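You operate a simulated robot arm through the tools that you are given. There is no shell and no other tool. Be economical: measure what you need, move in short steps, check, and stop when the job is done.

Carry out the task below with a simulated two-armed robot. There is one attempt and no reset: what you move stays moved.

Task
Stack the blue cube from the loading bed on top of the black cube. Put two of the padlocks from the inside of the far dark blue crate in the inside of the crate of white brushes. Pick up the brown polish bar from the top of the desk with one hand, pass it to the other hand and put it in the inside of the crate of white brushes. Put the block marked "L" from the top of the desk on the green tray and the block marked "N" in the inside of the top crate by the desk. Do these in any order.

It is judged by the outcome, as a careful person would: the job done as asked, and still so three seconds after it is handed in. It fails if anything else is knocked over, pushed out of place, dropped, spilled or broken.

Robot
Two 6-joint arms with two-finger grippers on one trunk, on a base that drives. Base frame: it is fixed to the floor where the robot stands at the start and does not move with it; the origin is under the middle of the robot, x ahead of it, y to its left, z up; the surface under the hand at the start is at about z = 0.85. Lengths are in m, angles in rad, forces in N, time in s.
The left shoulder is at the start at [0.07, 0.176, 1.14], the right one opposite. With the tool pointing down near the work surface each hand reaches from about 0.48 to 0.8 m from the robot's upright axis, wherever it stands, measured 20 degrees to its own side. Places, roughly: block [-1.25, -7.5, 0.75]; cube [0.5, 0, 0.75]; green tray [-1.25, -7.5, 0.75]; inside of the crate of white brushes [-1.5, -4, 1]; inside of the top crate by the desk [-1.5, -5.9, 0.9]; padlock [-1.5, -5.25, 0.75]; polish bar [-1.75, -7.5, 0.75]. Payload 2.45 kg a hand.
Tool frame (each hand has its own): the origin (TCP) lies between the finger pads and is the grasp point; the fingertips stand 0.026 m ahead of it; z points along the fingers, y is the line along which they close. The gripper opens to 0.096 m. The gripper's body begins 0.069 m behind the TCP.
Orientation is told as [roll, pitch, yaw] about the base's x, y, z axes, in that order, counted from this pose: with the fingers straight down and closing along the base's y, the tool's x points along the base's -x, its y along +y and its z along -z.

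Tools
- The arms move only by the tool nudge_tool. It takes "left_commands", "right_commands" or both (then of equal length, played together; a hand with none holds still); each is a list of rows, each an object of numbers (a shift or turn left out is 0, a gripper value left out holds the last): "jaw": the opening, from 0 (shut) to 1 (fully open); "tx", "ty", "tz": the shift along the tool's x, y, z in m; "ax", "ay", "az": the turn, a rotation vector about the tool's x, y, z in rad. In form: [{"jaw": .., "tx": .., "ty": .., "tz": .., "ax": .., "ay": .., "az": ..}, ...]. A call has 1 to 20 rows; each row shifts and turns the commanded pose from where the row before left it, along the tool's axes as they then stand. Rows are played at 5 a second. More than 0.05 m and 0.15 rad between two rows, or a gripper value outside its range, and nothing of the call is played. A pose out of reach is approached as far as the arm can. The call stops where the force on the tool passes 40 N (or 10 N more than at its start, if that is more) or the arm is blocked; 0.2 s more then pass. The fingers move at their own pace and stop on an object; they squeeze with about 24 N. The grip force told is the motor's: it shows also when the fingers shut on nothing. Time passes only in rows, and 0.2 s behind the last, so rows that do not move let the fingers close. It gives the time, the measured TCP pose, the force on the tool (base axes), the opening and the grip force at its end, in the units of the frame above (readings bear some noise), with the torque about the TCP (base axes, N m) and any sound that the robot's microphone picked up.
- Cameras (640 x 400 px; columns grow to the right, rows downward): "scene" is now at [0.1306, 0.0102, 1.4482]; the picture's right is [0.12, -0.99, 0.00], its down [-0.69, -0.08, -0.71] and it looks along [0.71, 0.09, -0.70] (base axes); focal length 286 px, centre (320, 200). "left" rides on the left gripper at [0.082, -0.003, -0.098] in its tool frame; the picture's right is [0.04, 1.00, 0.00], its down [-0.73, 0.03, -0.68] and it looks along [-0.68, 0.03, 0.73] (tool axes); focal length 256 px, centre (320, 200). "right" rides on the right gripper at [0.082, 0.003, -0.098] in its tool frame; the picture's right is [-0.04, 1.00, 0.00], its down [-0.73, -0.03, -0.68] and it looks along [-0.68, -0.03, 0.73] (tool axes); focal length 256 px, centre (320, 200). There is no depth. A picture from a camera that has moved, and an enlarged one, comes with that camera's place and axes in the base frame and with its lens.
- snapshot(camera): a new picture of that camera. No time passes.
- move_column(by): slides the trunk up (or, below 0, down) by that many m; the arms and the scene camera ride with it, the base frame stays. It gives what a move gives, with no picture.
- roll_base(legs): drives the robot by 1 to 6 legs, each [ahead, left, turn to the left] in m, m and rad, along the robot's own axes; the way and the turn of a leg run together, so that a leg with both is an arc; at most 1.5 m and 3.142 rad a leg. The arms and the cameras ride along, it lands a little off, and it stops where it bumps. It gives what a move gives.
- pan_tilt(pan, tilt): turns the head with the scene camera to pan (to the left, within 1.501 rad either way) and tilt (down, from -0.506 to 1.204), counted from straight ahead of the robot. It gives what a move gives.
- zoom(camera, box): a new picture of the part [left, top, right, bottom] of that camera's present view, enlarged. No time passes.
- hand_in(): hands the job in; it is judged then, once.

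Go step by step. Nothing tells you exact positions but the pictures and the camera data: compare them with the known pose of the tool, close in by small moves and look again before you grip or let go. The budget is 196 turns and 172 pictures, counting those below and the enlarged ones. Unless the task says otherwise, let go and move clear before handing in, and close with one line.

The tools are called after "Request:" by a JSON object that holds its "method" and its "body". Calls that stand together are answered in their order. nudge_tool: Moves the arms, as the interface text tells. Its arguments: {"type":"object","properties":{"left_commands":{"type":"array"},"right_commands":{"type":"array"}},"required":[]} The other tools are called the same way: move_column (by) slides the trunk up or down; roll_base (legs) drives the base; pan_tilt (pan, tilt) turns the head that bears the scene camera; snapshot (camera) takes a picture; zoom (camera, box) takes an enlarged picture of a part of a camera's view; hand_in () hands the job in.

At the start:

```text
t: 0.0
left_eef_pos: [0.5319, 0.2126, 1.1484]
left_ee_rot: [0.0, 0.001, -0.001]
left_contact_force: [-0.3, -0.2, -0.3]
left_moment: [-0.02, 0.0, -0.03]
left_grip_width: 0.0963
left_grip_force: 0.1
right_eef_pos: [0.5999, -0.231, 1.042]
right_ee_rot: [-0.002, 0.0, 0.0]
right_contact_force: [-0.5, 0.6, -0.2]
right_moment: [-0.02, -0.04, 0.02]
right_grip_width: 0.0963
right_grip_force: 0.1
trunk travel left (down, up): [-0.625, 0.215]
robot x, y, heading: [-0.0012, 0.0004, -0.0]
head pan, tilt: [0.122, 0.775]
```

scene: 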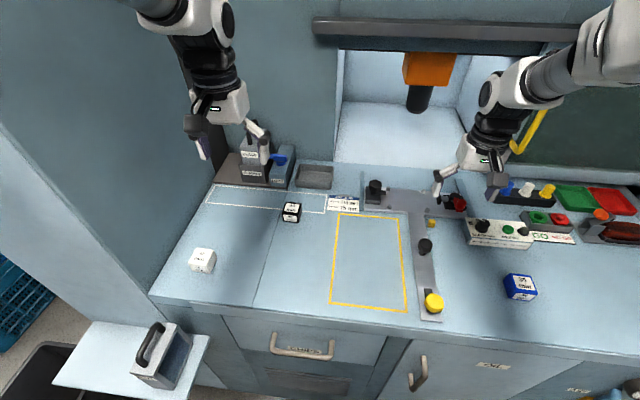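
right: 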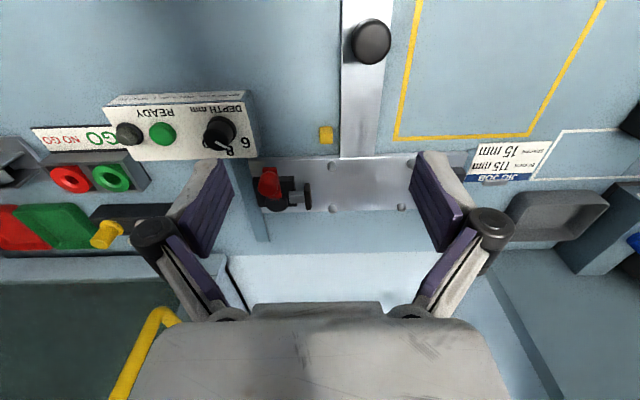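
left: 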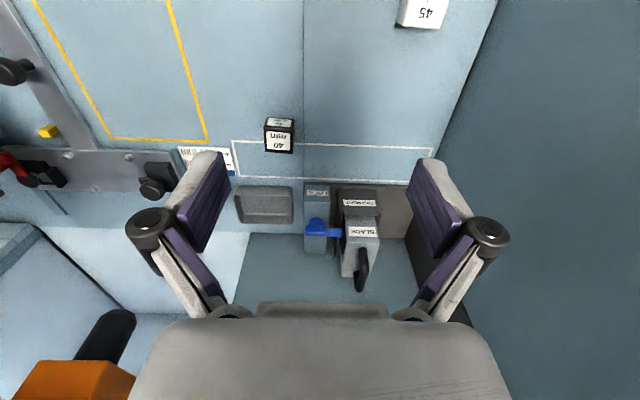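

The blue cube seems to be near [0.50, -0.385] and the black one near [0.66, 0.16]. I'll zoom in on both.

Request:
{"method": "zoom", "body": {"camera": "scene", "box": [470, 240, 570, 320]}}

Request:
{"method": "nudge_tool", "body": {"right_commands": [{"tx": 0.03, "ty": -0.04}, {"tx": 0.03, "ty": -0.04}, {"tx": 0.03, "ty": -0.04}, {"tx": 0.01, "ty": -0.034}, {}]}}

Request:
{"method": "snapshot", "body": {"camera": "right"}}

Request:
{"method": "zoom", "body": {"camera": "scene", "box": [250, 180, 350, 240]}}

```text
5.00 times, centred on (520, 280) of scene
camera zoom: at [0.1306, 0.0102, 1.4482], right [0.12, -0.99, 0.0], down [-0.69, -0.08, -0.71], along [0.71, 0.09, -0.7], focal length 1432 px, centre (-680, -200)
```

zoom: 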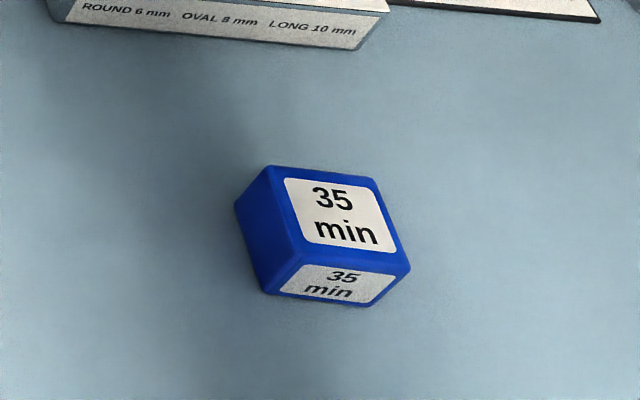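

```text
t: 1.2
left_eef_pos: [0.5326, 0.2132, 1.1476]
left_ee_rot: [-0.001, 0.0, 0.0]
left_contact_force: [-0.3, 0.0, 0.1]
left_moment: [-0.04, 0.04, 0.02]
left_grip_width: 0.096
left_grip_force: 0.0
right_eef_pos: [0.5021, -0.385, 1.0413]
right_ee_rot: [-0.001, 0.002, -0.001]
right_contact_force: [0.5, 0.4, -0.6]
right_moment: [-0.02, 0.0, 0.02]
right_grip_width: 0.0957
right_grip_force: 0.1
trunk travel left (down, up): [-0.625, 0.215]
robot x, y, heading: [-0.0008, 0.0022, 0.001]
head pan, tilt: [0.122, 0.775]
```

```text
167 pictures are left
camera right: at [0.422, -0.3823, 1.1401], right [0.04, 1.0, 0.0], down [0.73, -0.03, 0.68], along [0.68, -0.03, -0.73], focal length 256 px, centre (320, 200)
```

right: 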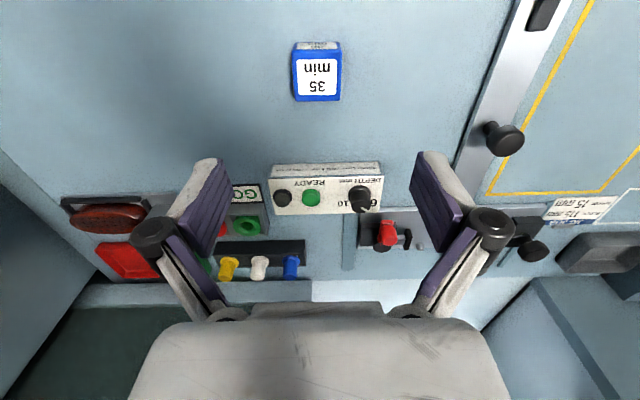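

```text
6.40 times, centred on (300, 210) of scene
camera zoom: at [0.1312, 0.0117, 1.4481], right [0.12, -0.99, 0.0], down [-0.69, -0.09, -0.71], along [0.71, 0.09, -0.7], focal length 1834 px, centre (448, 136)
```

zoom: 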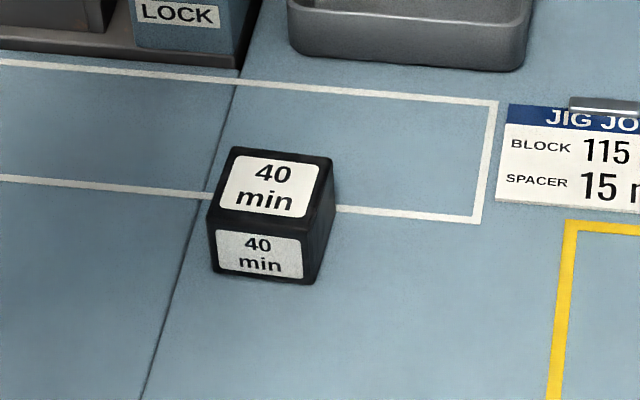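

The blue cube is right under the right hand at about [0.502, -0.388], roughly 0.042 m wide and aligned with the base. I'll go down to it and check before gripping.

Request:
{"method": "nudge_tool", "body": {"right_commands": [{"tz": 0.04, "ty": -0.003}, {"tz": 0.04}, {"tz": 0.04}, {"tz": 0.02}, {"tz": 0.01}, {}]}}

Request:
{"method": "snapshot", "body": {"camera": "right"}}

Request:
{"method": "snapshot", "body": {"camera": "scene"}}

```text
t: 2.6
left_eef_pos: [0.5329, 0.212, 1.1482]
left_ee_rot: [0.001, -0.001, 0.0]
left_contact_force: [-0.9, -0.3, 0.5]
left_moment: [-0.01, 0.03, 0.0]
left_grip_width: 0.096
left_grip_force: 0.1
right_eef_pos: [0.4993, -0.3891, 0.8933]
right_ee_rot: [0.0, -0.001, 0.0]
right_contact_force: [0.2, -0.5, 0.4]
right_moment: [0.0, -0.02, -0.04]
right_grip_width: 0.0961
right_grip_force: 0.0
trunk travel left (down, up): [-0.625, 0.215]
robot x, y, heading: [0.0015, -0.0018, -0.0]
head pan, tilt: [0.122, 0.775]
```

```text
165 pictures are left
camera right: at [0.4201, -0.3861, 0.9911], right [0.04, 1.0, 0.0], down [0.73, -0.03, 0.68], along [0.68, -0.03, -0.73], focal length 256 px, centre (320, 200)
```

right: 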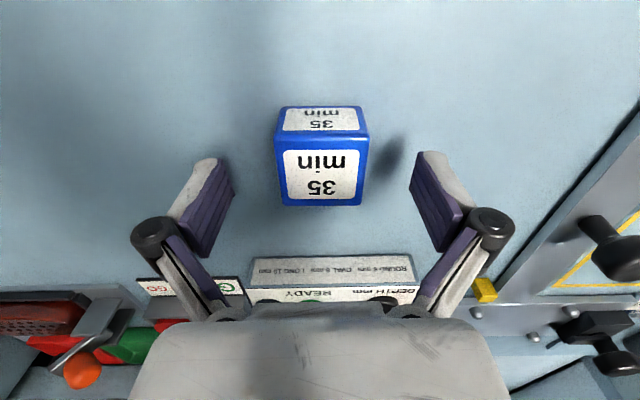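

```text
164 pictures are left
camera scene: at [0.1304, 0.01, 1.4482], right [0.12, -0.99, 0.0], down [-0.69, -0.08, -0.71], along [0.71, 0.09, -0.7], focal length 286 px, centre (320, 200)
```

scene: 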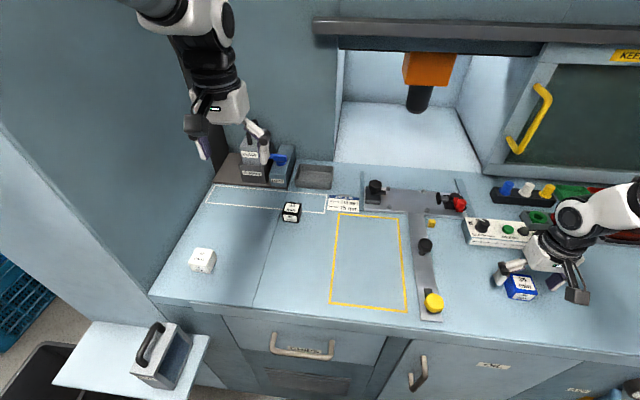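

The jaws straddle the cube and are centred on it, so I'll close and lift.

Request:
{"method": "nudge_tool", "body": {"right_commands": [{"tz": 0.008, "tx": 0.001}, {"jaw": 0}, {"jaw": 0}, {"jaw": 0}]}}

Request:
{"method": "nudge_tool", "body": {"right_commands": [{"tz": -0.04}, {"tz": -0.04}, {"tz": -0.04}, {"tz": -0.04}, {}]}}

Request:
{"method": "snapshot", "body": {"camera": "right"}}

```text
t: 3.6
left_eef_pos: [0.5322, 0.2128, 1.1477]
left_ee_rot: [-0.001, 0.0, -0.001]
left_contact_force: [0.0, 0.3, -0.4]
left_moment: [0.04, 0.0, 0.04]
left_grip_width: 0.0959
left_grip_force: 0.0
right_eef_pos: [0.4984, -0.3884, 0.8863]
right_ee_rot: [0.0, 0.001, 0.0]
right_contact_force: [0.8, -0.3, -0.5]
right_moment: [-0.01, -0.01, 0.01]
right_grip_width: 0.0453
right_grip_force: 23.9
trunk travel left (down, up): [-0.625, 0.215]
robot x, y, heading: [0.0001, 0.0034, 0.002]
head pan, tilt: [0.122, 0.775]
```

```text
t: 4.8
left_eef_pos: [0.5335, 0.2106, 1.1473]
left_ee_rot: [0.0, 0.001, 0.0]
left_contact_force: [0.2, -0.5, -0.3]
left_moment: [0.01, 0.03, 0.0]
left_grip_width: 0.096
left_grip_force: 0.0
right_eef_pos: [0.5006, -0.3868, 1.0429]
right_ee_rot: [-0.001, 0.002, 0.001]
right_contact_force: [1.2, 0.1, -1.0]
right_moment: [0.01, 0.04, 0.0]
right_grip_width: 0.0452
right_grip_force: 24.0
trunk travel left (down, up): [-0.625, 0.215]
robot x, y, heading: [0.001, -0.0027, -0.0]
head pan, tilt: [0.122, 0.775]
```

```text
163 pictures are left
camera right: at [0.4201, -0.3843, 1.1408], right [0.04, 1.0, 0.0], down [0.73, -0.03, 0.68], along [0.68, -0.03, -0.73], focal length 256 px, centre (320, 200)
```

right: 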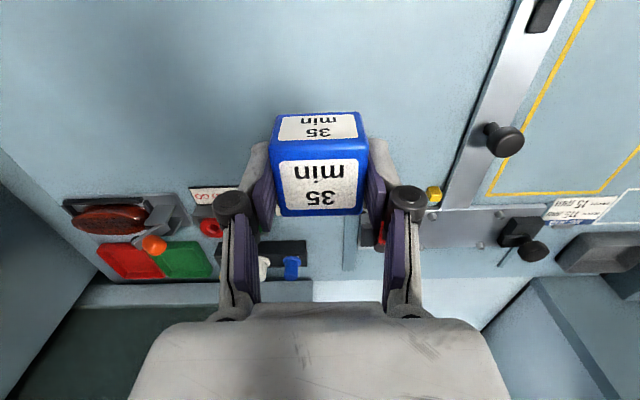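

The blue cube (0.045 m) is held. The black cube lies to the robot's left, so I'll turn the base slightly left to bring it within the right hand's reach.

Request:
{"method": "roll_base", "body": {"legs": [[0, 0, 0.25]]}}

Request:
{"method": "snapshot", "body": {"camera": "scene"}}

```text
t: 6.1
left_eef_pos: [0.4628, 0.3382, 1.1472]
left_ee_rot: [-0.001, 0.0, 0.256]
left_contact_force: [-0.2, 0.2, -0.1]
left_moment: [-0.01, -0.04, 0.01]
left_grip_width: 0.096
left_grip_force: 0.2
right_eef_pos: [0.5808, -0.2488, 1.0418]
right_ee_rot: [0.0, 0.0, 0.254]
right_contact_force: [-0.8, -0.3, -0.6]
right_moment: [0.02, -0.02, -0.01]
right_grip_width: 0.0454
right_grip_force: 23.4
trunk travel left (down, up): [-0.625, 0.215]
robot x, y, heading: [0.0042, -0.0032, 0.255]
head pan, tilt: [0.122, 0.775]
```

```text
162 pictures are left
camera scene: at [0.124, 0.0425, 1.4482], right [0.37, -0.93, 0.0], down [-0.65, -0.26, -0.71], along [0.66, 0.26, -0.7], focal length 286 px, centre (320, 200)
```

scene: 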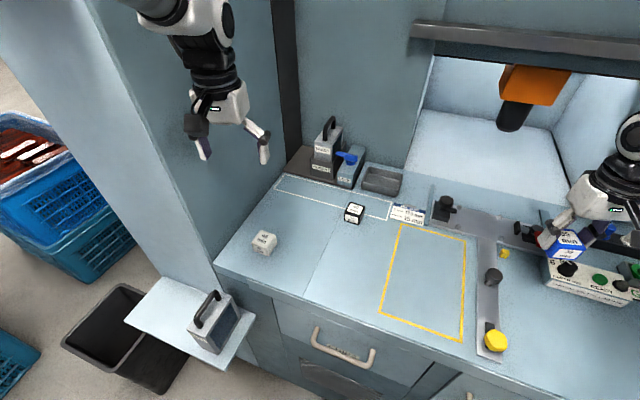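

I'll rotate the right hand back square to the base axes and bring it toward the black cube, staying high, then look.

Request:
{"method": "nudge_tool", "body": {"right_commands": [{"az": 0.127}, {"az": 0.128}, {"ty": 0.05}, {"ty": 0.05}, {"ty": 0.05}, {"ty": 0.05}, {"ty": 0.05}, {"ty": 0.05, "tx": -0.01}, {"ty": 0.03, "tx": -0.01}, {}]}}

Request:
{"method": "snapshot", "body": {"camera": "right"}}

Request:
{"method": "snapshot", "body": {"camera": "scene"}}

```text
refused: row 8 steps farther than a row can; nothing moved
```

```text
161 pictures are left
camera right: at [0.5026, -0.2667, 1.1408], right [-0.21, 0.98, 0.0], down [0.72, 0.16, 0.68], along [0.66, 0.14, -0.73], focal length 256 px, centre (320, 200)
```

right: 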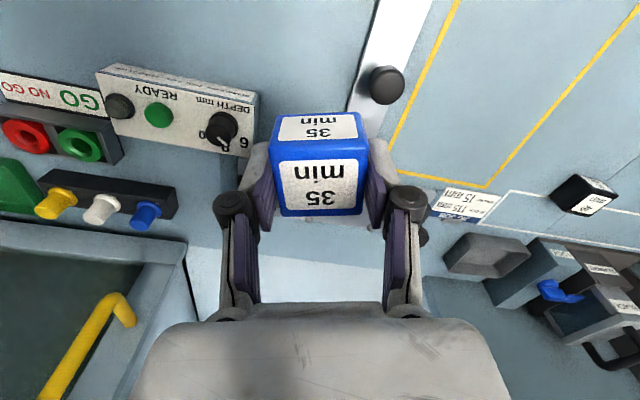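

```text
160 pictures are left
camera scene: at [0.124, 0.0425, 1.4482], right [0.37, -0.93, 0.0], down [-0.65, -0.26, -0.71], along [0.66, 0.26, -0.7], focal length 286 px, centre (320, 200)
```

scene: 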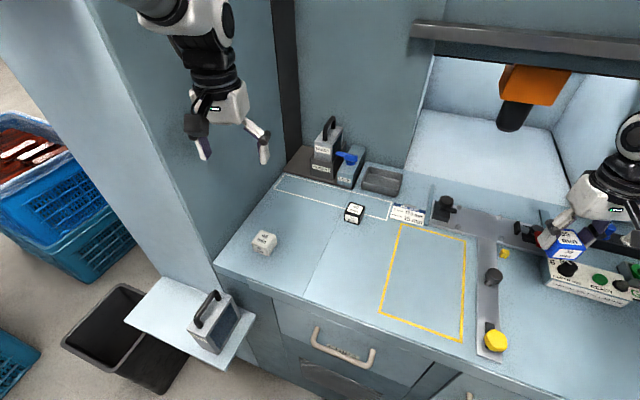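

One row was too long a step, so I'll resend with smaller ones.

Request:
{"method": "nudge_tool", "body": {"right_commands": [{"az": 0.127}, {"az": 0.128}, {"ty": 0.05}, {"ty": 0.05}, {"ty": 0.05}, {"ty": 0.05}, {"ty": 0.05}, {"ty": 0.045, "tx": -0.01}, {"ty": 0.03, "tx": -0.01}, {}]}}

Request:
{"method": "snapshot", "body": {"camera": "right"}}

```text
t: 8.3
left_eef_pos: [0.4608, 0.3402, 1.1482]
left_ee_rot: [0.0, 0.0, 0.255]
left_contact_force: [-0.2, 0.2, -0.5]
left_moment: [0.01, 0.04, -0.02]
left_grip_width: 0.096
left_grip_force: 0.1
right_eef_pos: [0.6092, 0.0634, 1.0482]
right_ee_rot: [0.035, 0.011, -0.032]
right_contact_force: [1.0, -0.1, -0.5]
right_moment: [0.01, -0.01, 0.0]
right_grip_width: 0.0451
right_grip_force: 23.9
trunk travel left (down, up): [-0.625, 0.215]
robot x, y, heading: [0.0015, 0.0026, 0.252]
head pan, tilt: [0.122, 0.775]
```

```text
159 pictures are left
camera right: at [0.53, 0.0654, 1.1471], right [0.07, 1.0, 0.04], down [0.74, -0.08, 0.67], along [0.67, -0.02, -0.74], focal length 256 px, centre (320, 200)
```

right: 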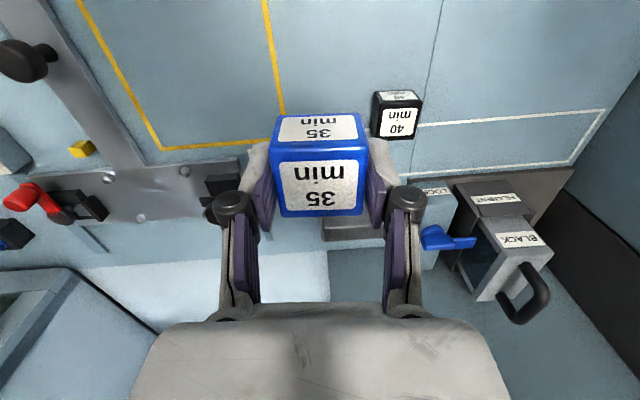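

The hand fell short of the command, perhaps lagging or at a joint limit. I'll wait a moment and re-read.

Request:
{"method": "nudge_tool", "body": {"right_commands": [{}, {}, {}]}}

```text
t: 9.1
left_eef_pos: [0.4627, 0.3398, 1.1473]
left_ee_rot: [0.002, 0.001, 0.256]
left_contact_force: [0.2, -0.3, -0.5]
left_moment: [0.0, -0.03, 0.0]
left_grip_width: 0.0961
left_grip_force: 0.1
right_eef_pos: [0.6096, 0.0623, 1.0439]
right_ee_rot: [0.031, 0.016, -0.032]
right_contact_force: [0.7, -0.2, -0.1]
right_moment: [-0.03, 0.02, 0.03]
right_grip_width: 0.0457
right_grip_force: 23.9
trunk travel left (down, up): [-0.625, 0.215]
robot x, y, heading: [0.0016, 0.0006, 0.25]
head pan, tilt: [0.122, 0.775]
```

The right hand is at its inner reach limit. The safer way is to set the blue cube down on a free spot near [0.56, 0.02] and turn right, so the left hand can pick it up and stack it.

Request:
{"method": "nudge_tool", "body": {"right_commands": [{"ty": -0.03, "tx": 0.02}, {"ty": -0.03, "tx": 0.02}, {}, {}]}}

```text
t: 10.1
left_eef_pos: [0.4646, 0.3395, 1.1469]
left_ee_rot: [0.0, 0.001, 0.256]
left_contact_force: [0.5, 0.5, -0.2]
left_moment: [0.03, 0.02, -0.01]
left_grip_width: 0.096
left_grip_force: 0.2
right_eef_pos: [0.5642, 0.0136, 1.0448]
right_ee_rot: [0.02, 0.004, -0.016]
right_contact_force: [0.6, 0.2, -0.7]
right_moment: [-0.04, 0.03, -0.03]
right_grip_width: 0.0451
right_grip_force: 23.6
trunk travel left (down, up): [-0.625, 0.215]
robot x, y, heading: [0.0008, 0.0006, 0.253]
head pan, tilt: [0.122, 0.775]
```

Request:
{"method": "nudge_tool", "body": {"right_commands": [{"ty": -0.02}, {}, {"tz": 0.04}, {"tz": 0.04}, {"tz": 0.04}, {}]}}

Request:
{"method": "snapshot", "body": {"camera": "right"}}

```text
t: 11.5
left_eef_pos: [0.4609, 0.3384, 1.1479]
left_ee_rot: [-0.001, 0.001, 0.255]
left_contact_force: [0.1, -0.5, 1.1]
left_moment: [0.02, 0.04, 0.0]
left_grip_width: 0.096
left_grip_force: 0.0
right_eef_pos: [0.5609, -0.0033, 0.9225]
right_ee_rot: [0.0, 0.0, 0.001]
right_contact_force: [-0.5, -0.3, -0.5]
right_moment: [0.0, -0.02, 0.0]
right_grip_width: 0.0454
right_grip_force: 23.8
trunk travel left (down, up): [-0.625, 0.215]
robot x, y, heading: [0.0041, 0.0, 0.256]
head pan, tilt: [0.122, 0.775]
```

```text
158 pictures are left
camera right: at [0.4805, -0.001, 1.0201], right [0.04, 1.0, 0.0], down [0.73, -0.03, 0.68], along [0.68, -0.03, -0.73], focal length 256 px, centre (320, 200)
```

right: 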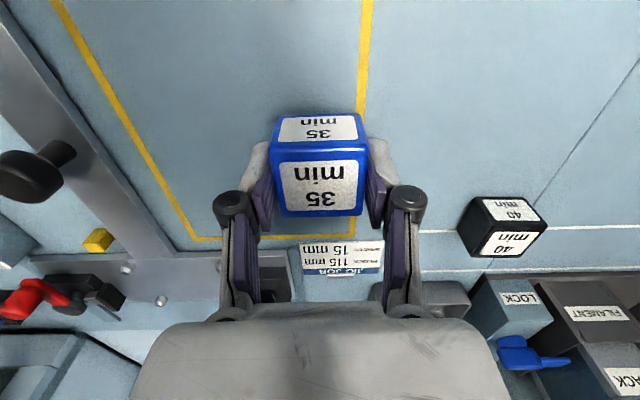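

Request:
{"method": "nudge_tool", "body": {"right_commands": [{"tz": 0.025}, {"tz": 0.008}, {"tz": 0.003}, {}]}}

```text
t: 12.5
left_eef_pos: [0.4622, 0.3382, 1.1475]
left_ee_rot: [-0.001, 0.0, 0.254]
left_contact_force: [0.7, 0.3, 0.5]
left_moment: [-0.03, -0.04, 0.0]
left_grip_width: 0.0962
left_grip_force: 0.0
right_eef_pos: [0.5606, -0.0024, 0.8859]
right_ee_rot: [0.0, 0.001, 0.001]
right_contact_force: [0.5, 1.0, -0.9]
right_moment: [0.0, 0.0, -0.03]
right_grip_width: 0.0454
right_grip_force: 24.3
trunk travel left (down, up): [-0.625, 0.215]
robot x, y, heading: [0.0013, -0.0013, 0.256]
head pan, tilt: [0.122, 0.775]
```

Request:
{"method": "nudge_tool", "body": {"right_commands": [{"tz": 0.001}, {}, {"jaw": 1}, {}, {}, {}]}}

Request:
{"method": "nudge_tool", "body": {"right_commands": [{"tz": -0.04}, {"tz": -0.04}, {"tz": -0.04}, {"tz": -0.04}, {"ty": -0.05}, {"ty": -0.05}, {"ty": -0.05}, {"ty": -0.05}, {}]}}

Request:
{"method": "snapshot", "body": {"camera": "right"}}

```text
t: 13.9
left_eef_pos: [0.4618, 0.3405, 1.1481]
left_ee_rot: [0.002, -0.001, 0.254]
left_contact_force: [0.1, 0.0, 0.0]
left_moment: [0.0, 0.01, 0.0]
left_grip_width: 0.096
left_grip_force: 0.1
right_eef_pos: [0.5611, -0.0018, 0.8862]
right_ee_rot: [0.0, 0.002, -0.001]
right_contact_force: [-0.1, 0.2, -0.2]
right_moment: [-0.01, 0.02, -0.02]
right_grip_width: 0.0962
right_grip_force: 0.1
trunk travel left (down, up): [-0.625, 0.215]
robot x, y, heading: [-0.0005, 0.0002, 0.254]
head pan, tilt: [0.122, 0.775]
```

```text
t: 15.9
left_eef_pos: [0.4618, 0.3413, 1.1475]
left_ee_rot: [-0.003, 0.0, 0.256]
left_contact_force: [0.5, -0.1, 0.2]
left_moment: [-0.03, 0.03, 0.03]
left_grip_width: 0.0961
left_grip_force: 0.1
right_eef_pos: [0.5632, -0.199, 1.0413]
right_ee_rot: [-0.002, 0.0, -0.001]
right_contact_force: [-0.3, 0.5, 0.2]
right_moment: [-0.05, 0.0, -0.03]
right_grip_width: 0.0963
right_grip_force: 0.0
trunk travel left (down, up): [-0.625, 0.215]
robot x, y, heading: [-0.0012, -0.0013, 0.257]
head pan, tilt: [0.122, 0.775]
```

```text
157 pictures are left
camera right: at [0.4828, -0.1955, 1.1406], right [0.04, 1.0, 0.0], down [0.73, -0.03, 0.68], along [0.68, -0.03, -0.73], focal length 256 px, centre (320, 200)
```

right: 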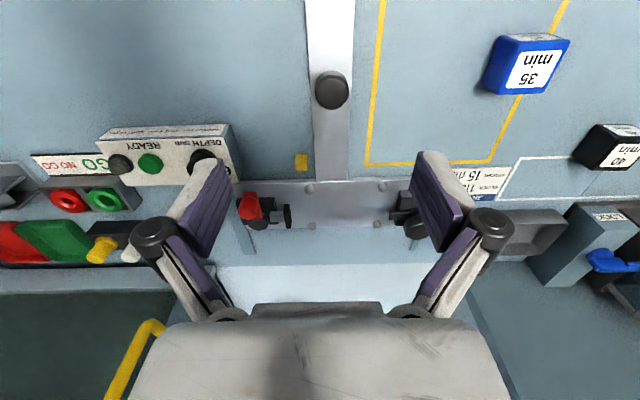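

The blue cube is standing at about [0.565, 0.0]. I'll turn right so the left hand can reach both cubes.

Request:
{"method": "roll_base", "body": {"legs": [[0, 0, -0.5]]}}

Request:
{"method": "nudge_tool", "body": {"left_commands": [{"az": -0.125}, {"az": -0.125}, {}]}}

```text
t: 17.7
left_eef_pos: [0.5676, 0.081, 1.1463]
left_ee_rot: [0.0, 0.0, -0.238]
left_contact_force: [-0.5, -1.5, 0.0]
left_moment: [0.04, -0.05, 0.02]
left_grip_width: 0.0959
left_grip_force: 0.0
right_eef_pos: [0.4017, -0.443, 1.0426]
right_ee_rot: [0.0, 0.001, -0.492]
right_contact_force: [-0.4, 0.3, -0.3]
right_moment: [0.04, 0.02, 0.01]
right_grip_width: 0.0959
right_grip_force: 0.2
trunk travel left (down, up): [-0.625, 0.215]
robot x, y, heading: [0.0007, -0.0013, -0.241]
head pan, tilt: [0.122, 0.775]
```

```text
t: 18.5
left_eef_pos: [0.5678, 0.0807, 1.1482]
left_ee_rot: [0.0, 0.0, 0.014]
left_contact_force: [-0.4, -0.2, -0.2]
left_moment: [0.02, 0.02, -0.01]
left_grip_width: 0.0959
left_grip_force: 0.0
right_eef_pos: [0.402, -0.4423, 1.0423]
right_ee_rot: [0.001, 0.0, -0.492]
right_contact_force: [0.2, 0.1, 0.7]
right_moment: [-0.01, 0.0, 0.04]
right_grip_width: 0.0961
right_grip_force: 0.0
trunk travel left (down, up): [-0.625, 0.215]
robot x, y, heading: [0.0025, -0.0003, -0.234]
head pan, tilt: [0.122, 0.775]
```

Now I'll move the left hand above the blue cube, at a moderate height, and look.

Request:
{"method": "nudge_tool", "body": {"left_commands": [{"ty": -0.04, "tz": 0.025, "az": 0.014}, {"ty": -0.04, "tz": 0.025}, {"tz": 0.05}, {}]}}

Request:
{"method": "snapshot", "body": {"camera": "left"}}

```text
t: 19.5
left_eef_pos: [0.5675, -0.001, 1.0476]
left_ee_rot: [-0.001, -0.001, 0.001]
left_contact_force: [0.9, -0.7, 0.3]
left_moment: [0.02, -0.01, -0.03]
left_grip_width: 0.0961
left_grip_force: 0.0
right_eef_pos: [0.4007, -0.4415, 1.0423]
right_ee_rot: [0.0, 0.002, -0.492]
right_contact_force: [-0.8, 1.0, -0.1]
right_moment: [0.02, -0.01, 0.03]
right_grip_width: 0.0962
right_grip_force: 0.1
trunk travel left (down, up): [-0.625, 0.215]
robot x, y, heading: [-0.0032, 0.0009, -0.245]
head pan, tilt: [0.122, 0.775]
```

```text
156 pictures are left
camera left: at [0.4856, -0.0037, 1.1466], right [-0.04, 1.0, 0.0], down [0.73, 0.03, 0.68], along [0.68, 0.03, -0.73], focal length 256 px, centre (320, 200)
```

left: 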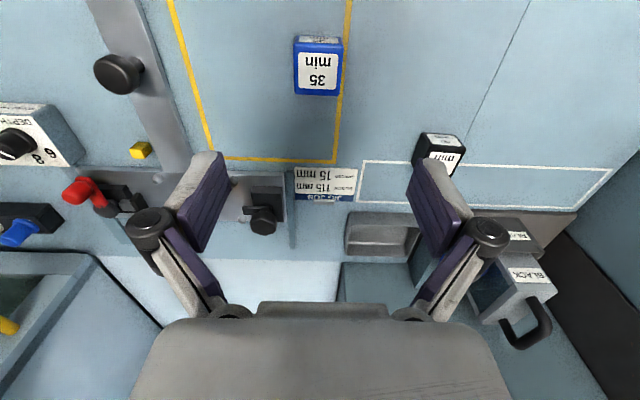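

Request:
{"method": "nudge_tool", "body": {"left_commands": [{"tz": 0.045, "tx": 0.002}, {"tz": 0.045}, {"tz": 0.045}, {"tz": 0.02}, {"tz": 0.01}, {}]}}

Request:
{"method": "snapshot", "body": {"camera": "left"}}

```text
t: 20.9
left_eef_pos: [0.5659, -0.0006, 0.8809]
left_ee_rot: [0.0, 0.0, -0.001]
left_contact_force: [-0.5, -0.4, 0.7]
left_moment: [0.0, 0.01, 0.0]
left_grip_width: 0.0958
left_grip_force: 0.1
right_eef_pos: [0.4017, -0.4425, 1.0416]
right_ee_rot: [-0.001, 0.0, -0.493]
right_contact_force: [0.1, 0.3, -1.1]
right_moment: [-0.01, 0.02, 0.0]
right_grip_width: 0.0957
right_grip_force: 0.0
trunk travel left (down, up): [-0.625, 0.215]
robot x, y, heading: [-0.0007, 0.0011, -0.238]
head pan, tilt: [0.122, 0.775]
```

```text
155 pictures are left
camera left: at [0.484, -0.0024, 0.9793], right [-0.04, 1.0, 0.0], down [0.73, 0.03, 0.68], along [0.68, 0.03, -0.73], focal length 256 px, centre (320, 200)
```

left: 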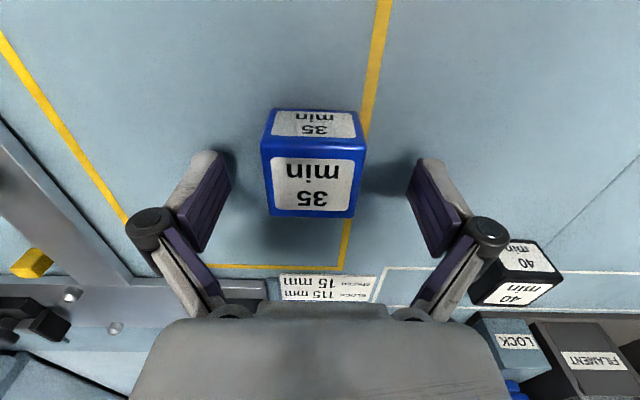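

Request:
{"method": "nudge_tool", "body": {"left_commands": [{"tx": 0.004, "ty": -0.002}, {"jaw": 0}, {"jaw": 0}, {"jaw": 0}, {"tz": -0.04}, {"tz": -0.04}, {"tz": -0.03}, {}]}}

Request:
{"method": "snapshot", "body": {"camera": "left"}}

Request:
{"method": "snapshot", "body": {"camera": "scene"}}

```text
t: 22.7
left_eef_pos: [0.5614, 0.0021, 0.9909]
left_ee_rot: [-0.014, 0.011, 0.011]
left_contact_force: [0.9, 0.3, -0.3]
left_moment: [0.0, -0.03, -0.04]
left_grip_width: 0.0452
left_grip_force: 24.1
right_eef_pos: [0.4024, -0.4421, 1.0414]
right_ee_rot: [-0.001, 0.0, -0.493]
right_contact_force: [-0.3, -0.3, 1.0]
right_moment: [-0.02, -0.02, -0.01]
right_grip_width: 0.0958
right_grip_force: 0.1
trunk travel left (down, up): [-0.625, 0.215]
robot x, y, heading: [-0.0021, 0.0003, -0.236]
head pan, tilt: [0.122, 0.775]
```

```text
154 pictures are left
camera left: at [0.4815, -0.0001, 1.0898], right [-0.05, 1.0, -0.01], down [0.74, 0.04, 0.67], along [0.67, 0.02, -0.74], focal length 256 px, centre (320, 200)
```

left: 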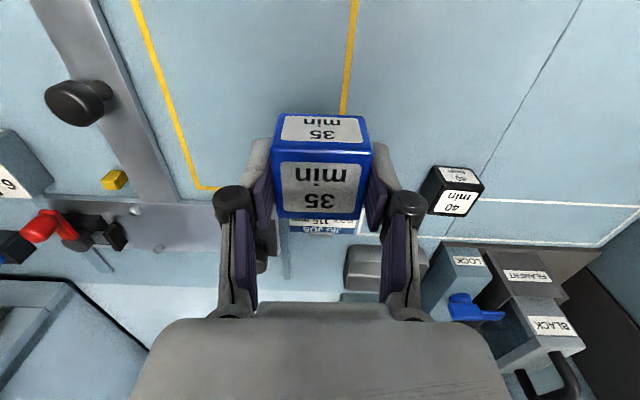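

```text
153 pictures are left
camera scene: at [0.1293, -0.0212, 1.4482], right [-0.12, -0.99, 0.0], down [-0.7, 0.08, -0.71], along [0.71, -0.08, -0.7], focal length 286 px, centre (320, 200)
```

scene: 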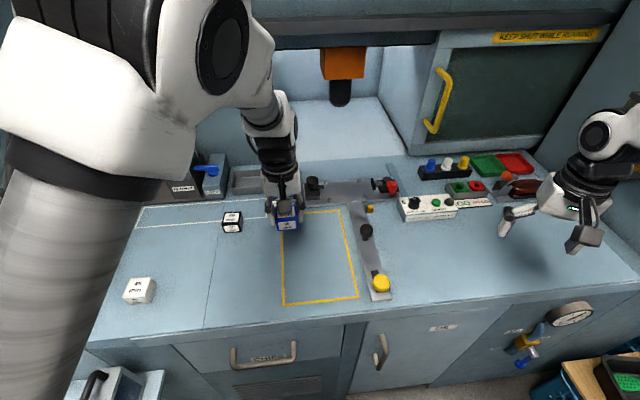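

The left hand holds the blue cube. I'll bring it alongside the black one to measure their relation accurately.

Request:
{"method": "nudge_tool", "body": {"left_commands": [{"ty": 0.02, "tx": -0.04}, {"ty": 0.02, "tx": -0.04}, {"ty": 0.025, "tx": -0.02}, {}, {}]}}

Request:
{"method": "snapshot", "body": {"camera": "left"}}

Request:
{"method": "zoom", "body": {"camera": "scene", "box": [180, 160, 340, 260]}}

```text
t: 23.9
left_eef_pos: [0.6622, 0.0621, 0.9967]
left_ee_rot: [0.001, -0.002, -0.002]
left_contact_force: [0.4, 0.5, -0.9]
left_moment: [-0.01, 0.0, -0.02]
left_grip_width: 0.0455
left_grip_force: 24.0
right_eef_pos: [0.4024, -0.4409, 1.0417]
right_ee_rot: [0.0, 0.002, -0.491]
right_contact_force: [0.6, -0.1, 0.0]
right_moment: [-0.05, 0.0, 0.01]
right_grip_width: 0.096
right_grip_force: 0.0
trunk travel left (down, up): [-0.625, 0.215]
robot x, y, heading: [-0.0009, -0.0002, -0.239]
head pan, tilt: [0.122, 0.775]
```

```text
152 pictures are left
camera left: at [0.5813, 0.0593, 1.0949], right [-0.04, 1.0, 0.0], down [0.73, 0.03, 0.68], along [0.68, 0.03, -0.73], focal length 256 px, centre (320, 200)
```

left: 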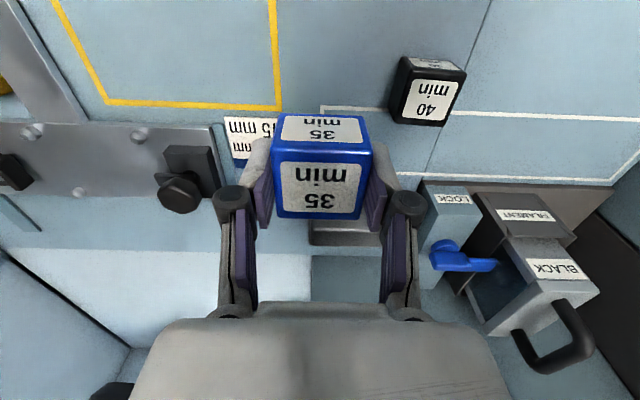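

```text
4.00 times, centred on (260, 210) of scene
camera zoom: at [0.1295, -0.0209, 1.4481], right [-0.12, -0.99, 0.0], down [-0.7, 0.08, -0.71], along [0.71, -0.08, -0.7], focal length 1146 px, centre (560, 160)
```

zoom: 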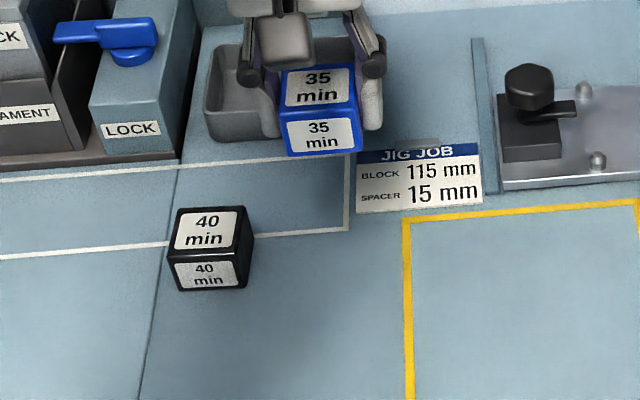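

Request:
{"method": "zoom", "body": {"camera": "left", "box": [360, 30, 500, 150]}}

Request:
{"method": "zoom", "body": {"camera": "left", "box": [240, 100, 400, 240]}}

```text
3.33 times, centred on (430, 90) of left
camera zoom: at [0.5813, 0.0593, 1.0949], right [-0.04, 1.0, 0.0], down [0.73, 0.03, 0.68], along [0.68, 0.03, -0.73], focal length 853 px, centre (-47, 567)
```

zoom: 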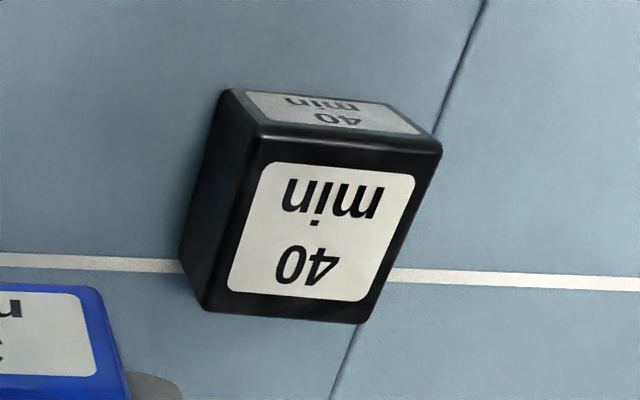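

```text
2.86 times, centred on (320, 170) of left
camera zoom: at [0.5813, 0.0593, 1.0949], right [-0.04, 1.0, 0.0], down [0.73, 0.03, 0.68], along [0.68, 0.03, -0.73], focal length 731 px, centre (320, 286)
```

zoom: 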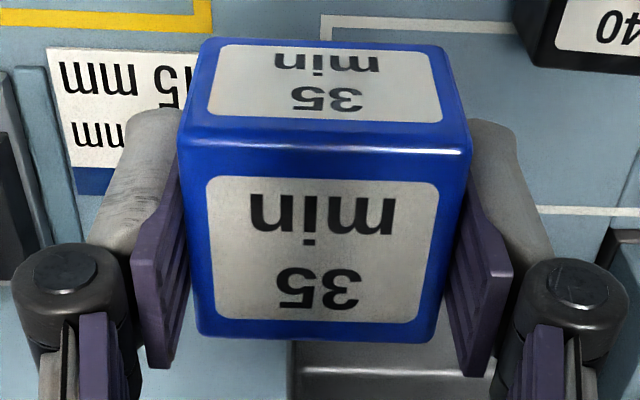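

Both cubes share nearly the same yaw, and the black one's centre is about [0.6635, 0.1535]. I'll move the blue cube over it and partly down.

Request:
{"method": "nudge_tool", "body": {"left_commands": [{"ty": 0.045}, {"ty": 0.045}, {}, {"tz": 0.03}, {"tz": 0.025}, {}]}}

Request:
{"method": "snapshot", "body": {"camera": "left"}}

Request:
{"method": "zoom", "body": {"camera": "scene", "box": [180, 160, 300, 260]}}

```text
t: 25.3
left_eef_pos: [0.6588, 0.1519, 0.9384]
left_ee_rot: [-0.001, 0.0, -0.003]
left_contact_force: [0.1, -0.2, -0.8]
left_moment: [-0.03, 0.02, 0.03]
left_grip_width: 0.0455
left_grip_force: 23.8
right_eef_pos: [0.4019, -0.4421, 1.0424]
right_ee_rot: [0.0, 0.0, -0.492]
right_contact_force: [-0.3, 0.6, 0.3]
right_moment: [0.02, 0.01, -0.02]
right_grip_width: 0.0961
right_grip_force: 0.2
trunk travel left (down, up): [-0.625, 0.215]
robot x, y, heading: [-0.0023, 0.0, -0.233]
head pan, tilt: [0.122, 0.775]
```

```text
148 pictures are left
camera left: at [0.5777, 0.1488, 1.0378], right [-0.04, 1.0, 0.0], down [0.73, 0.03, 0.68], along [0.68, 0.03, -0.73], focal length 256 px, centre (320, 200)
```

left: 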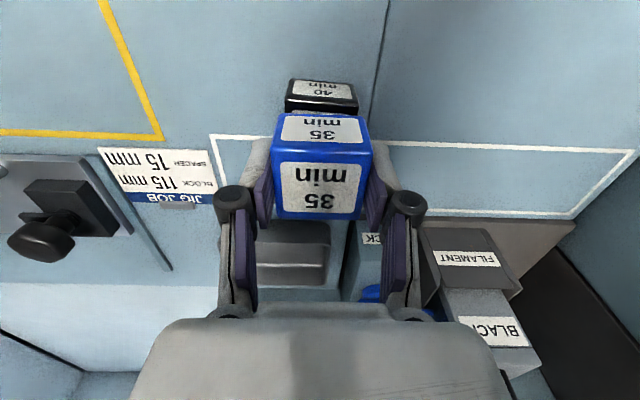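

```text
4.00 times, centred on (240, 210) of scene
camera zoom: at [0.1286, -0.0216, 1.4482], right [-0.12, -0.99, 0.0], down [-0.69, 0.08, -0.71], along [0.71, -0.08, -0.7], focal length 1146 px, centre (640, 160)
```

zoom: 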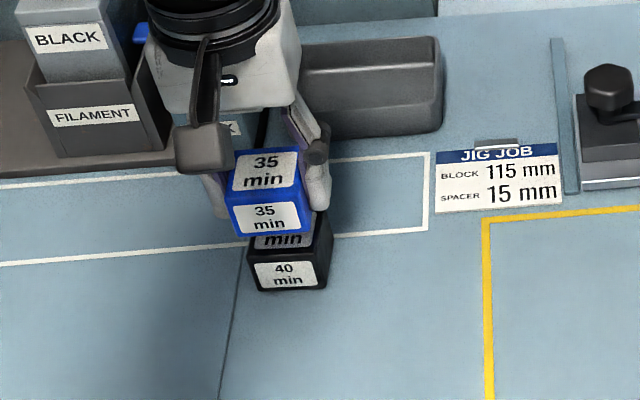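

Request:
{"method": "zoom", "body": {"camera": "scene", "box": [225, 190, 273, 240]}}

Request:
{"method": "zoom", "body": {"camera": "left", "box": [260, 60, 390, 230]}}

```text
8.00 times, centred on (249, 215) of scene
camera zoom: at [0.1286, -0.0216, 1.4482], right [-0.12, -0.99, 0.0], down [-0.69, 0.08, -0.71], along [0.71, -0.08, -0.7], focal length 2292 px, centre (888, 80)
```

zoom: 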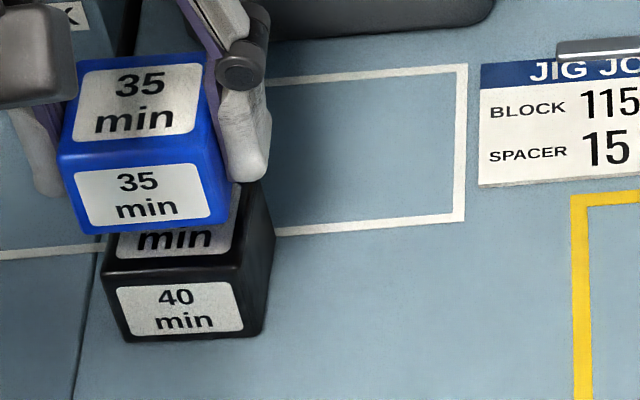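

```text
2.35 times, centred on (325, 145) of left
camera zoom: at [0.5777, 0.1488, 1.0378], right [-0.04, 1.0, 0.0], down [0.73, 0.03, 0.68], along [0.68, 0.03, -0.73], focal length 602 px, centre (308, 329)
```

zoom: 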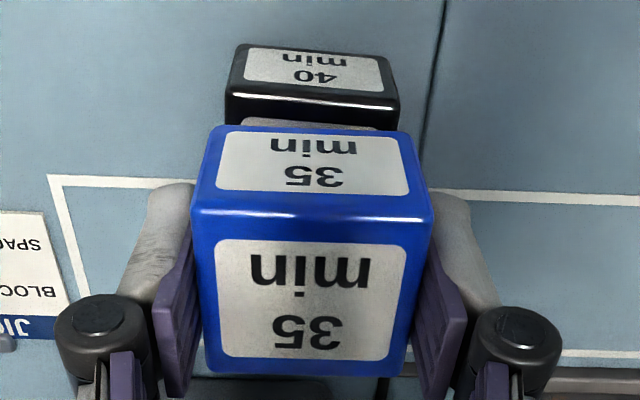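

The cubes line up within a couple of millimetres. I'll come down in small steps until I feel contact.

Request:
{"method": "nudge_tool", "body": {"left_commands": [{"tz": 0.006, "ty": -0.001}, {"tz": 0.004}, {"tz": 0.002}, {}]}}

Request:
{"method": "zoom", "body": {"camera": "scene", "box": [225, 190, 273, 240]}}

```text
t: 26.3
left_eef_pos: [0.6619, 0.1526, 0.9272]
left_ee_rot: [0.0, 0.0, -0.002]
left_contact_force: [0.6, 0.8, -0.8]
left_moment: [0.03, 0.02, 0.01]
left_grip_width: 0.0451
left_grip_force: 23.7
right_eef_pos: [0.402, -0.4432, 1.0431]
right_ee_rot: [-0.001, 0.002, -0.491]
right_contact_force: [0.9, 0.8, 0.0]
right_moment: [0.01, 0.0, 0.03]
right_grip_width: 0.0961
right_grip_force: 0.1
trunk travel left (down, up): [-0.625, 0.215]
robot x, y, heading: [0.0018, 0.0008, -0.237]
head pan, tilt: [0.122, 0.775]
```

```text
8.00 times, centred on (249, 215) of scene
camera zoom: at [0.1293, -0.0211, 1.4482], right [-0.12, -0.99, 0.0], down [-0.7, 0.08, -0.71], along [0.71, -0.08, -0.7], focal length 2292 px, centre (888, 80)
```

zoom: 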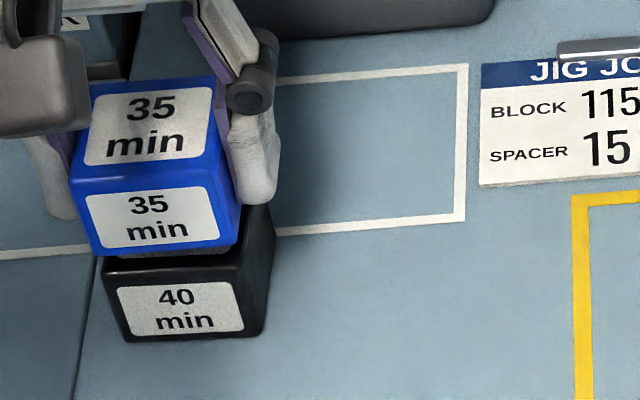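

Request:
{"method": "nudge_tool", "body": {"left_commands": [{"tz": 0.002, "ty": -0.001}, {"tz": 0.002}, {"tz": 0.0015}, {}]}}

Request:
{"method": "zoom", "body": {"camera": "scene", "box": [225, 190, 273, 240]}}

```text
t: 27.3
left_eef_pos: [0.6627, 0.1504, 0.9197]
left_ee_rot: [0.001, 0.0, -0.002]
left_contact_force: [0.2, -0.9, -0.7]
left_moment: [-0.02, 0.0, -0.01]
left_grip_width: 0.0453
left_grip_force: 23.8
right_eef_pos: [0.4029, -0.441, 1.0415]
right_ee_rot: [0.002, 0.001, -0.491]
right_contact_force: [0.2, -0.4, -0.2]
right_moment: [-0.01, 0.01, 0.03]
right_grip_width: 0.0961
right_grip_force: 0.0
trunk travel left (down, up): [-0.625, 0.215]
robot x, y, heading: [0.0016, 0.0001, -0.237]
head pan, tilt: [0.122, 0.775]
```

```text
8.00 times, centred on (249, 215) of scene
camera zoom: at [0.1293, -0.021, 1.4482], right [-0.12, -0.99, 0.0], down [-0.7, 0.08, -0.71], along [0.71, -0.08, -0.7], focal length 2292 px, centre (888, 80)
```

zoom: 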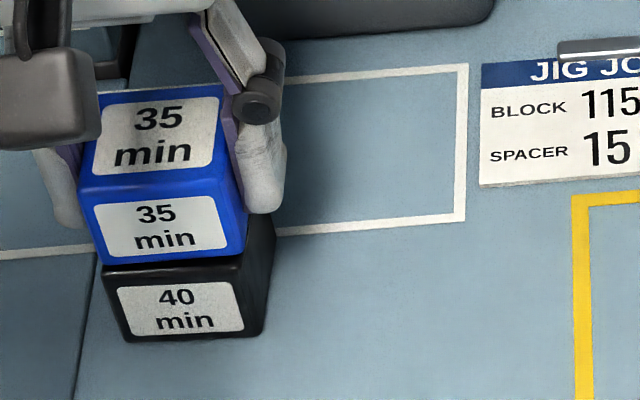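

Request:
{"method": "nudge_tool", "body": {"left_commands": [{"tz": 0.001}, {"tz": 0.001}, {}]}}

```text
t: 28.1
left_eef_pos: [0.662, 0.1508, 0.9191]
left_ee_rot: [0.001, 0.0, -0.003]
left_contact_force: [0.9, -0.4, -0.8]
left_moment: [0.01, 0.0, -0.03]
left_grip_width: 0.045
left_grip_force: 24.3
right_eef_pos: [0.4028, -0.4417, 1.0413]
right_ee_rot: [-0.001, 0.001, -0.492]
right_contact_force: [0.0, 0.1, 0.7]
right_moment: [0.01, -0.01, 0.0]
right_grip_width: 0.096
right_grip_force: 0.1
trunk travel left (down, up): [-0.625, 0.215]
robot x, y, heading: [-0.0022, 0.0011, -0.233]
head pan, tilt: [0.122, 0.775]
```

Request:
{"method": "nudge_tool", "body": {"left_commands": [{"tz": 0.001}, {"tz": 0.001}, {}]}}

Request:
{"method": "zoom", "body": {"camera": "scene", "box": [225, 190, 273, 240]}}

```text
t: 28.9
left_eef_pos: [0.6618, 0.1522, 0.9176]
left_ee_rot: [-0.001, -0.002, -0.001]
left_contact_force: [-0.6, 0.1, 9.3]
left_moment: [0.01, 0.02, -0.01]
left_grip_width: 0.045
left_grip_force: 23.6
right_eef_pos: [0.4001, -0.4428, 1.0433]
right_ee_rot: [-0.001, 0.0, -0.492]
right_contact_force: [0.3, -0.5, -0.6]
right_moment: [0.03, 0.01, 0.03]
right_grip_width: 0.0962
right_grip_force: 0.1
trunk travel left (down, up): [-0.625, 0.215]
robot x, y, heading: [-0.0015, -0.0001, -0.239]
head pan, tilt: [0.122, 0.775]
```

```text
8.00 times, centred on (249, 215) of scene
camera zoom: at [0.1279, -0.0213, 1.4484], right [-0.12, -0.99, 0.0], down [-0.69, 0.08, -0.72], along [0.71, -0.08, -0.7], focal length 2292 px, centre (888, 80)
```

zoom: 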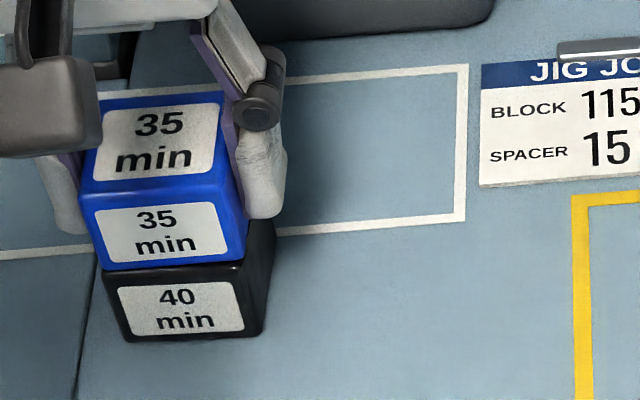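

Contact shows at about 9 N and the cubes are aligned. I'll release and lift straight up.

Request:
{"method": "nudge_tool", "body": {"left_commands": [{"tz": -0.0005}, {"jaw": 0.3}, {"jaw": 0.65}, {"jaw": 1}, {}, {"tz": -0.03}, {"tz": -0.04}, {"tz": -0.04}, {"tz": -0.04}, {"tz": -0.04}, {}]}}

Request:
{"method": "pan_tilt", "body": {"pan": 0.122, "tilt": 0.775}}

Request:
{"method": "snapshot", "body": {"camera": "scene"}}

```text
t: 31.3
left_eef_pos: [0.6617, 0.152, 1.1076]
left_ee_rot: [0.0, 0.001, -0.003]
left_contact_force: [-0.4, 0.5, 0.4]
left_moment: [-0.03, 0.02, 0.03]
left_grip_width: 0.0959
left_grip_force: 0.1
right_eef_pos: [0.4021, -0.4417, 1.0414]
right_ee_rot: [0.0, 0.001, -0.491]
right_contact_force: [-0.8, 1.0, -0.4]
right_moment: [-0.03, 0.02, -0.02]
right_grip_width: 0.0961
right_grip_force: 0.0
trunk travel left (down, up): [-0.625, 0.215]
robot x, y, heading: [0.0032, -0.0014, -0.235]
head pan, tilt: [0.122, 0.775]
```

```text
t: 31.9
left_eef_pos: [0.6623, 0.1543, 1.1066]
left_ee_rot: [0.0, 0.001, -0.002]
left_contact_force: [-0.3, 1.4, -0.2]
left_moment: [-0.01, 0.0, 0.0]
left_grip_width: 0.0961
left_grip_force: 0.1
right_eef_pos: [0.4009, -0.4421, 1.0416]
right_ee_rot: [0.0, 0.0, -0.491]
right_contact_force: [0.5, 0.6, -0.1]
right_moment: [-0.01, -0.04, 0.0]
right_grip_width: 0.096
right_grip_force: 0.2
trunk travel left (down, up): [-0.625, 0.215]
robot x, y, heading: [-0.0003, 0.0017, -0.242]
head pan, tilt: [0.122, 0.775]
```

```text
141 pictures are left
camera scene: at [0.1295, -0.0209, 1.4481], right [-0.11, -0.99, 0.0], down [-0.7, 0.08, -0.71], along [0.71, -0.08, -0.7], focal length 286 px, centre (320, 200)
```

scene: 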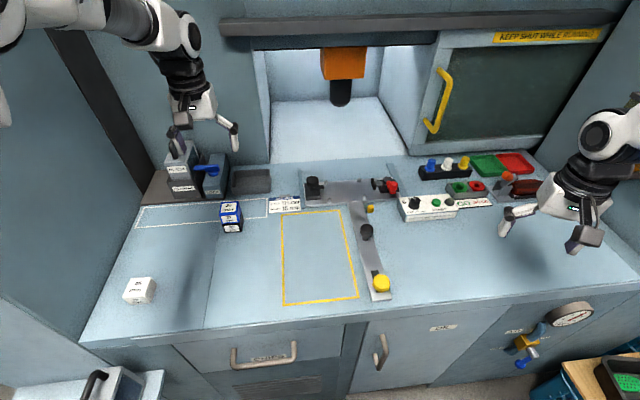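

The stack is standing. I'll retract the left hand, then look around to plan the drive.

Request:
{"method": "nudge_tool", "body": {"left_commands": [{"tx": 0.04, "tz": -0.02}, {"tx": 0.04, "tz": -0.02}, {"tx": 0.04}, {}], "right_commands": [{"tz": -0.03}, {"tz": -0.03}, {"tz": -0.03}, {}]}}

Request:
{"method": "pan_tilt", "body": {"pan": -1.3, "tilt": 0.35}}

Request:
{"method": "snapshot", "body": {"camera": "scene"}}

Request:
{"method": "pan_tilt", "body": {"pan": 1.5, "tilt": 0.35}}

Request:
{"method": "snapshot", "body": {"camera": "scene"}}

```text
t: 32.9
left_eef_pos: [0.5447, 0.1495, 1.1437]
left_ee_rot: [0.0, 0.001, 0.0]
left_contact_force: [-1.1, 0.1, -0.4]
left_moment: [0.01, 0.03, -0.05]
left_grip_width: 0.0957
left_grip_force: 0.1
right_eef_pos: [0.4023, -0.4405, 1.1331]
right_ee_rot: [0.0, 0.002, -0.492]
right_contact_force: [-0.5, -0.3, -0.3]
right_moment: [0.02, 0.05, 0.03]
right_grip_width: 0.096
right_grip_force: 0.0
trunk travel left (down, up): [-0.625, 0.215]
robot x, y, heading: [-0.0002, 0.0008, -0.242]
head pan, tilt: [0.122, 0.775]
```

```text
t: 34.4
left_eef_pos: [0.5442, 0.1493, 1.1455]
left_ee_rot: [0.001, -0.001, -0.002]
left_contact_force: [0.6, 0.1, 0.0]
left_moment: [0.01, -0.02, 0.04]
left_grip_width: 0.096
left_grip_force: 0.1
right_eef_pos: [0.4011, -0.4412, 1.134]
right_ee_rot: [0.0, -0.001, -0.492]
right_contact_force: [1.0, -0.1, 0.1]
right_moment: [0.02, -0.04, -0.02]
right_grip_width: 0.096
right_grip_force: 0.0
trunk travel left (down, up): [-0.625, 0.215]
robot x, y, heading: [-0.0017, -0.0012, -0.236]
head pan, tilt: [-1.3, 0.351]
```

```text
140 pictures are left
camera scene: at [0.0511, -0.1047, 1.4858], right [-1.0, -0.03, 0.0], down [-0.01, 0.34, -0.94], along [0.03, -0.94, -0.34], focal length 286 px, centre (320, 200)
```

scene: 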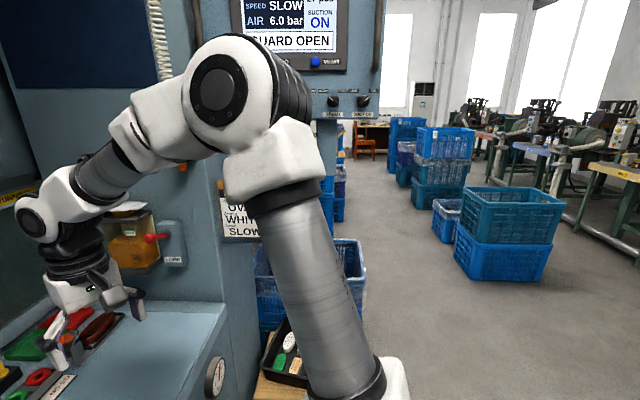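

```text
t: 36.9
left_eef_pos: [0.5445, 0.1493, 1.1436]
left_ee_rot: [-0.001, -0.001, -0.002]
left_contact_force: [0.7, 0.0, -0.1]
left_moment: [-0.01, 0.0, -0.01]
left_grip_width: 0.0958
left_grip_force: 0.0
right_eef_pos: [0.4032, -0.4412, 1.1332]
right_ee_rot: [0.001, -0.001, -0.493]
right_contact_force: [-0.7, 0.1, -0.1]
right_moment: [0.0, 0.01, -0.02]
right_grip_width: 0.0961
right_grip_force: 0.0
trunk travel left (down, up): [-0.625, 0.215]
robot x, y, heading: [-0.0039, 0.0011, -0.239]
head pan, tilt: [1.499, 0.351]
```

```text
139 pictures are left
camera scene: at [0.0762, 0.0771, 1.4858], right [0.95, -0.3, 0.0], down [-0.1, -0.33, -0.94], along [0.29, 0.89, -0.34], focal length 286 px, centre (320, 200)
```

scene: 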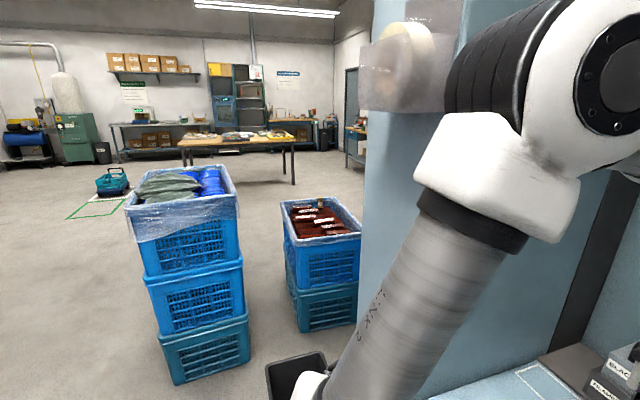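

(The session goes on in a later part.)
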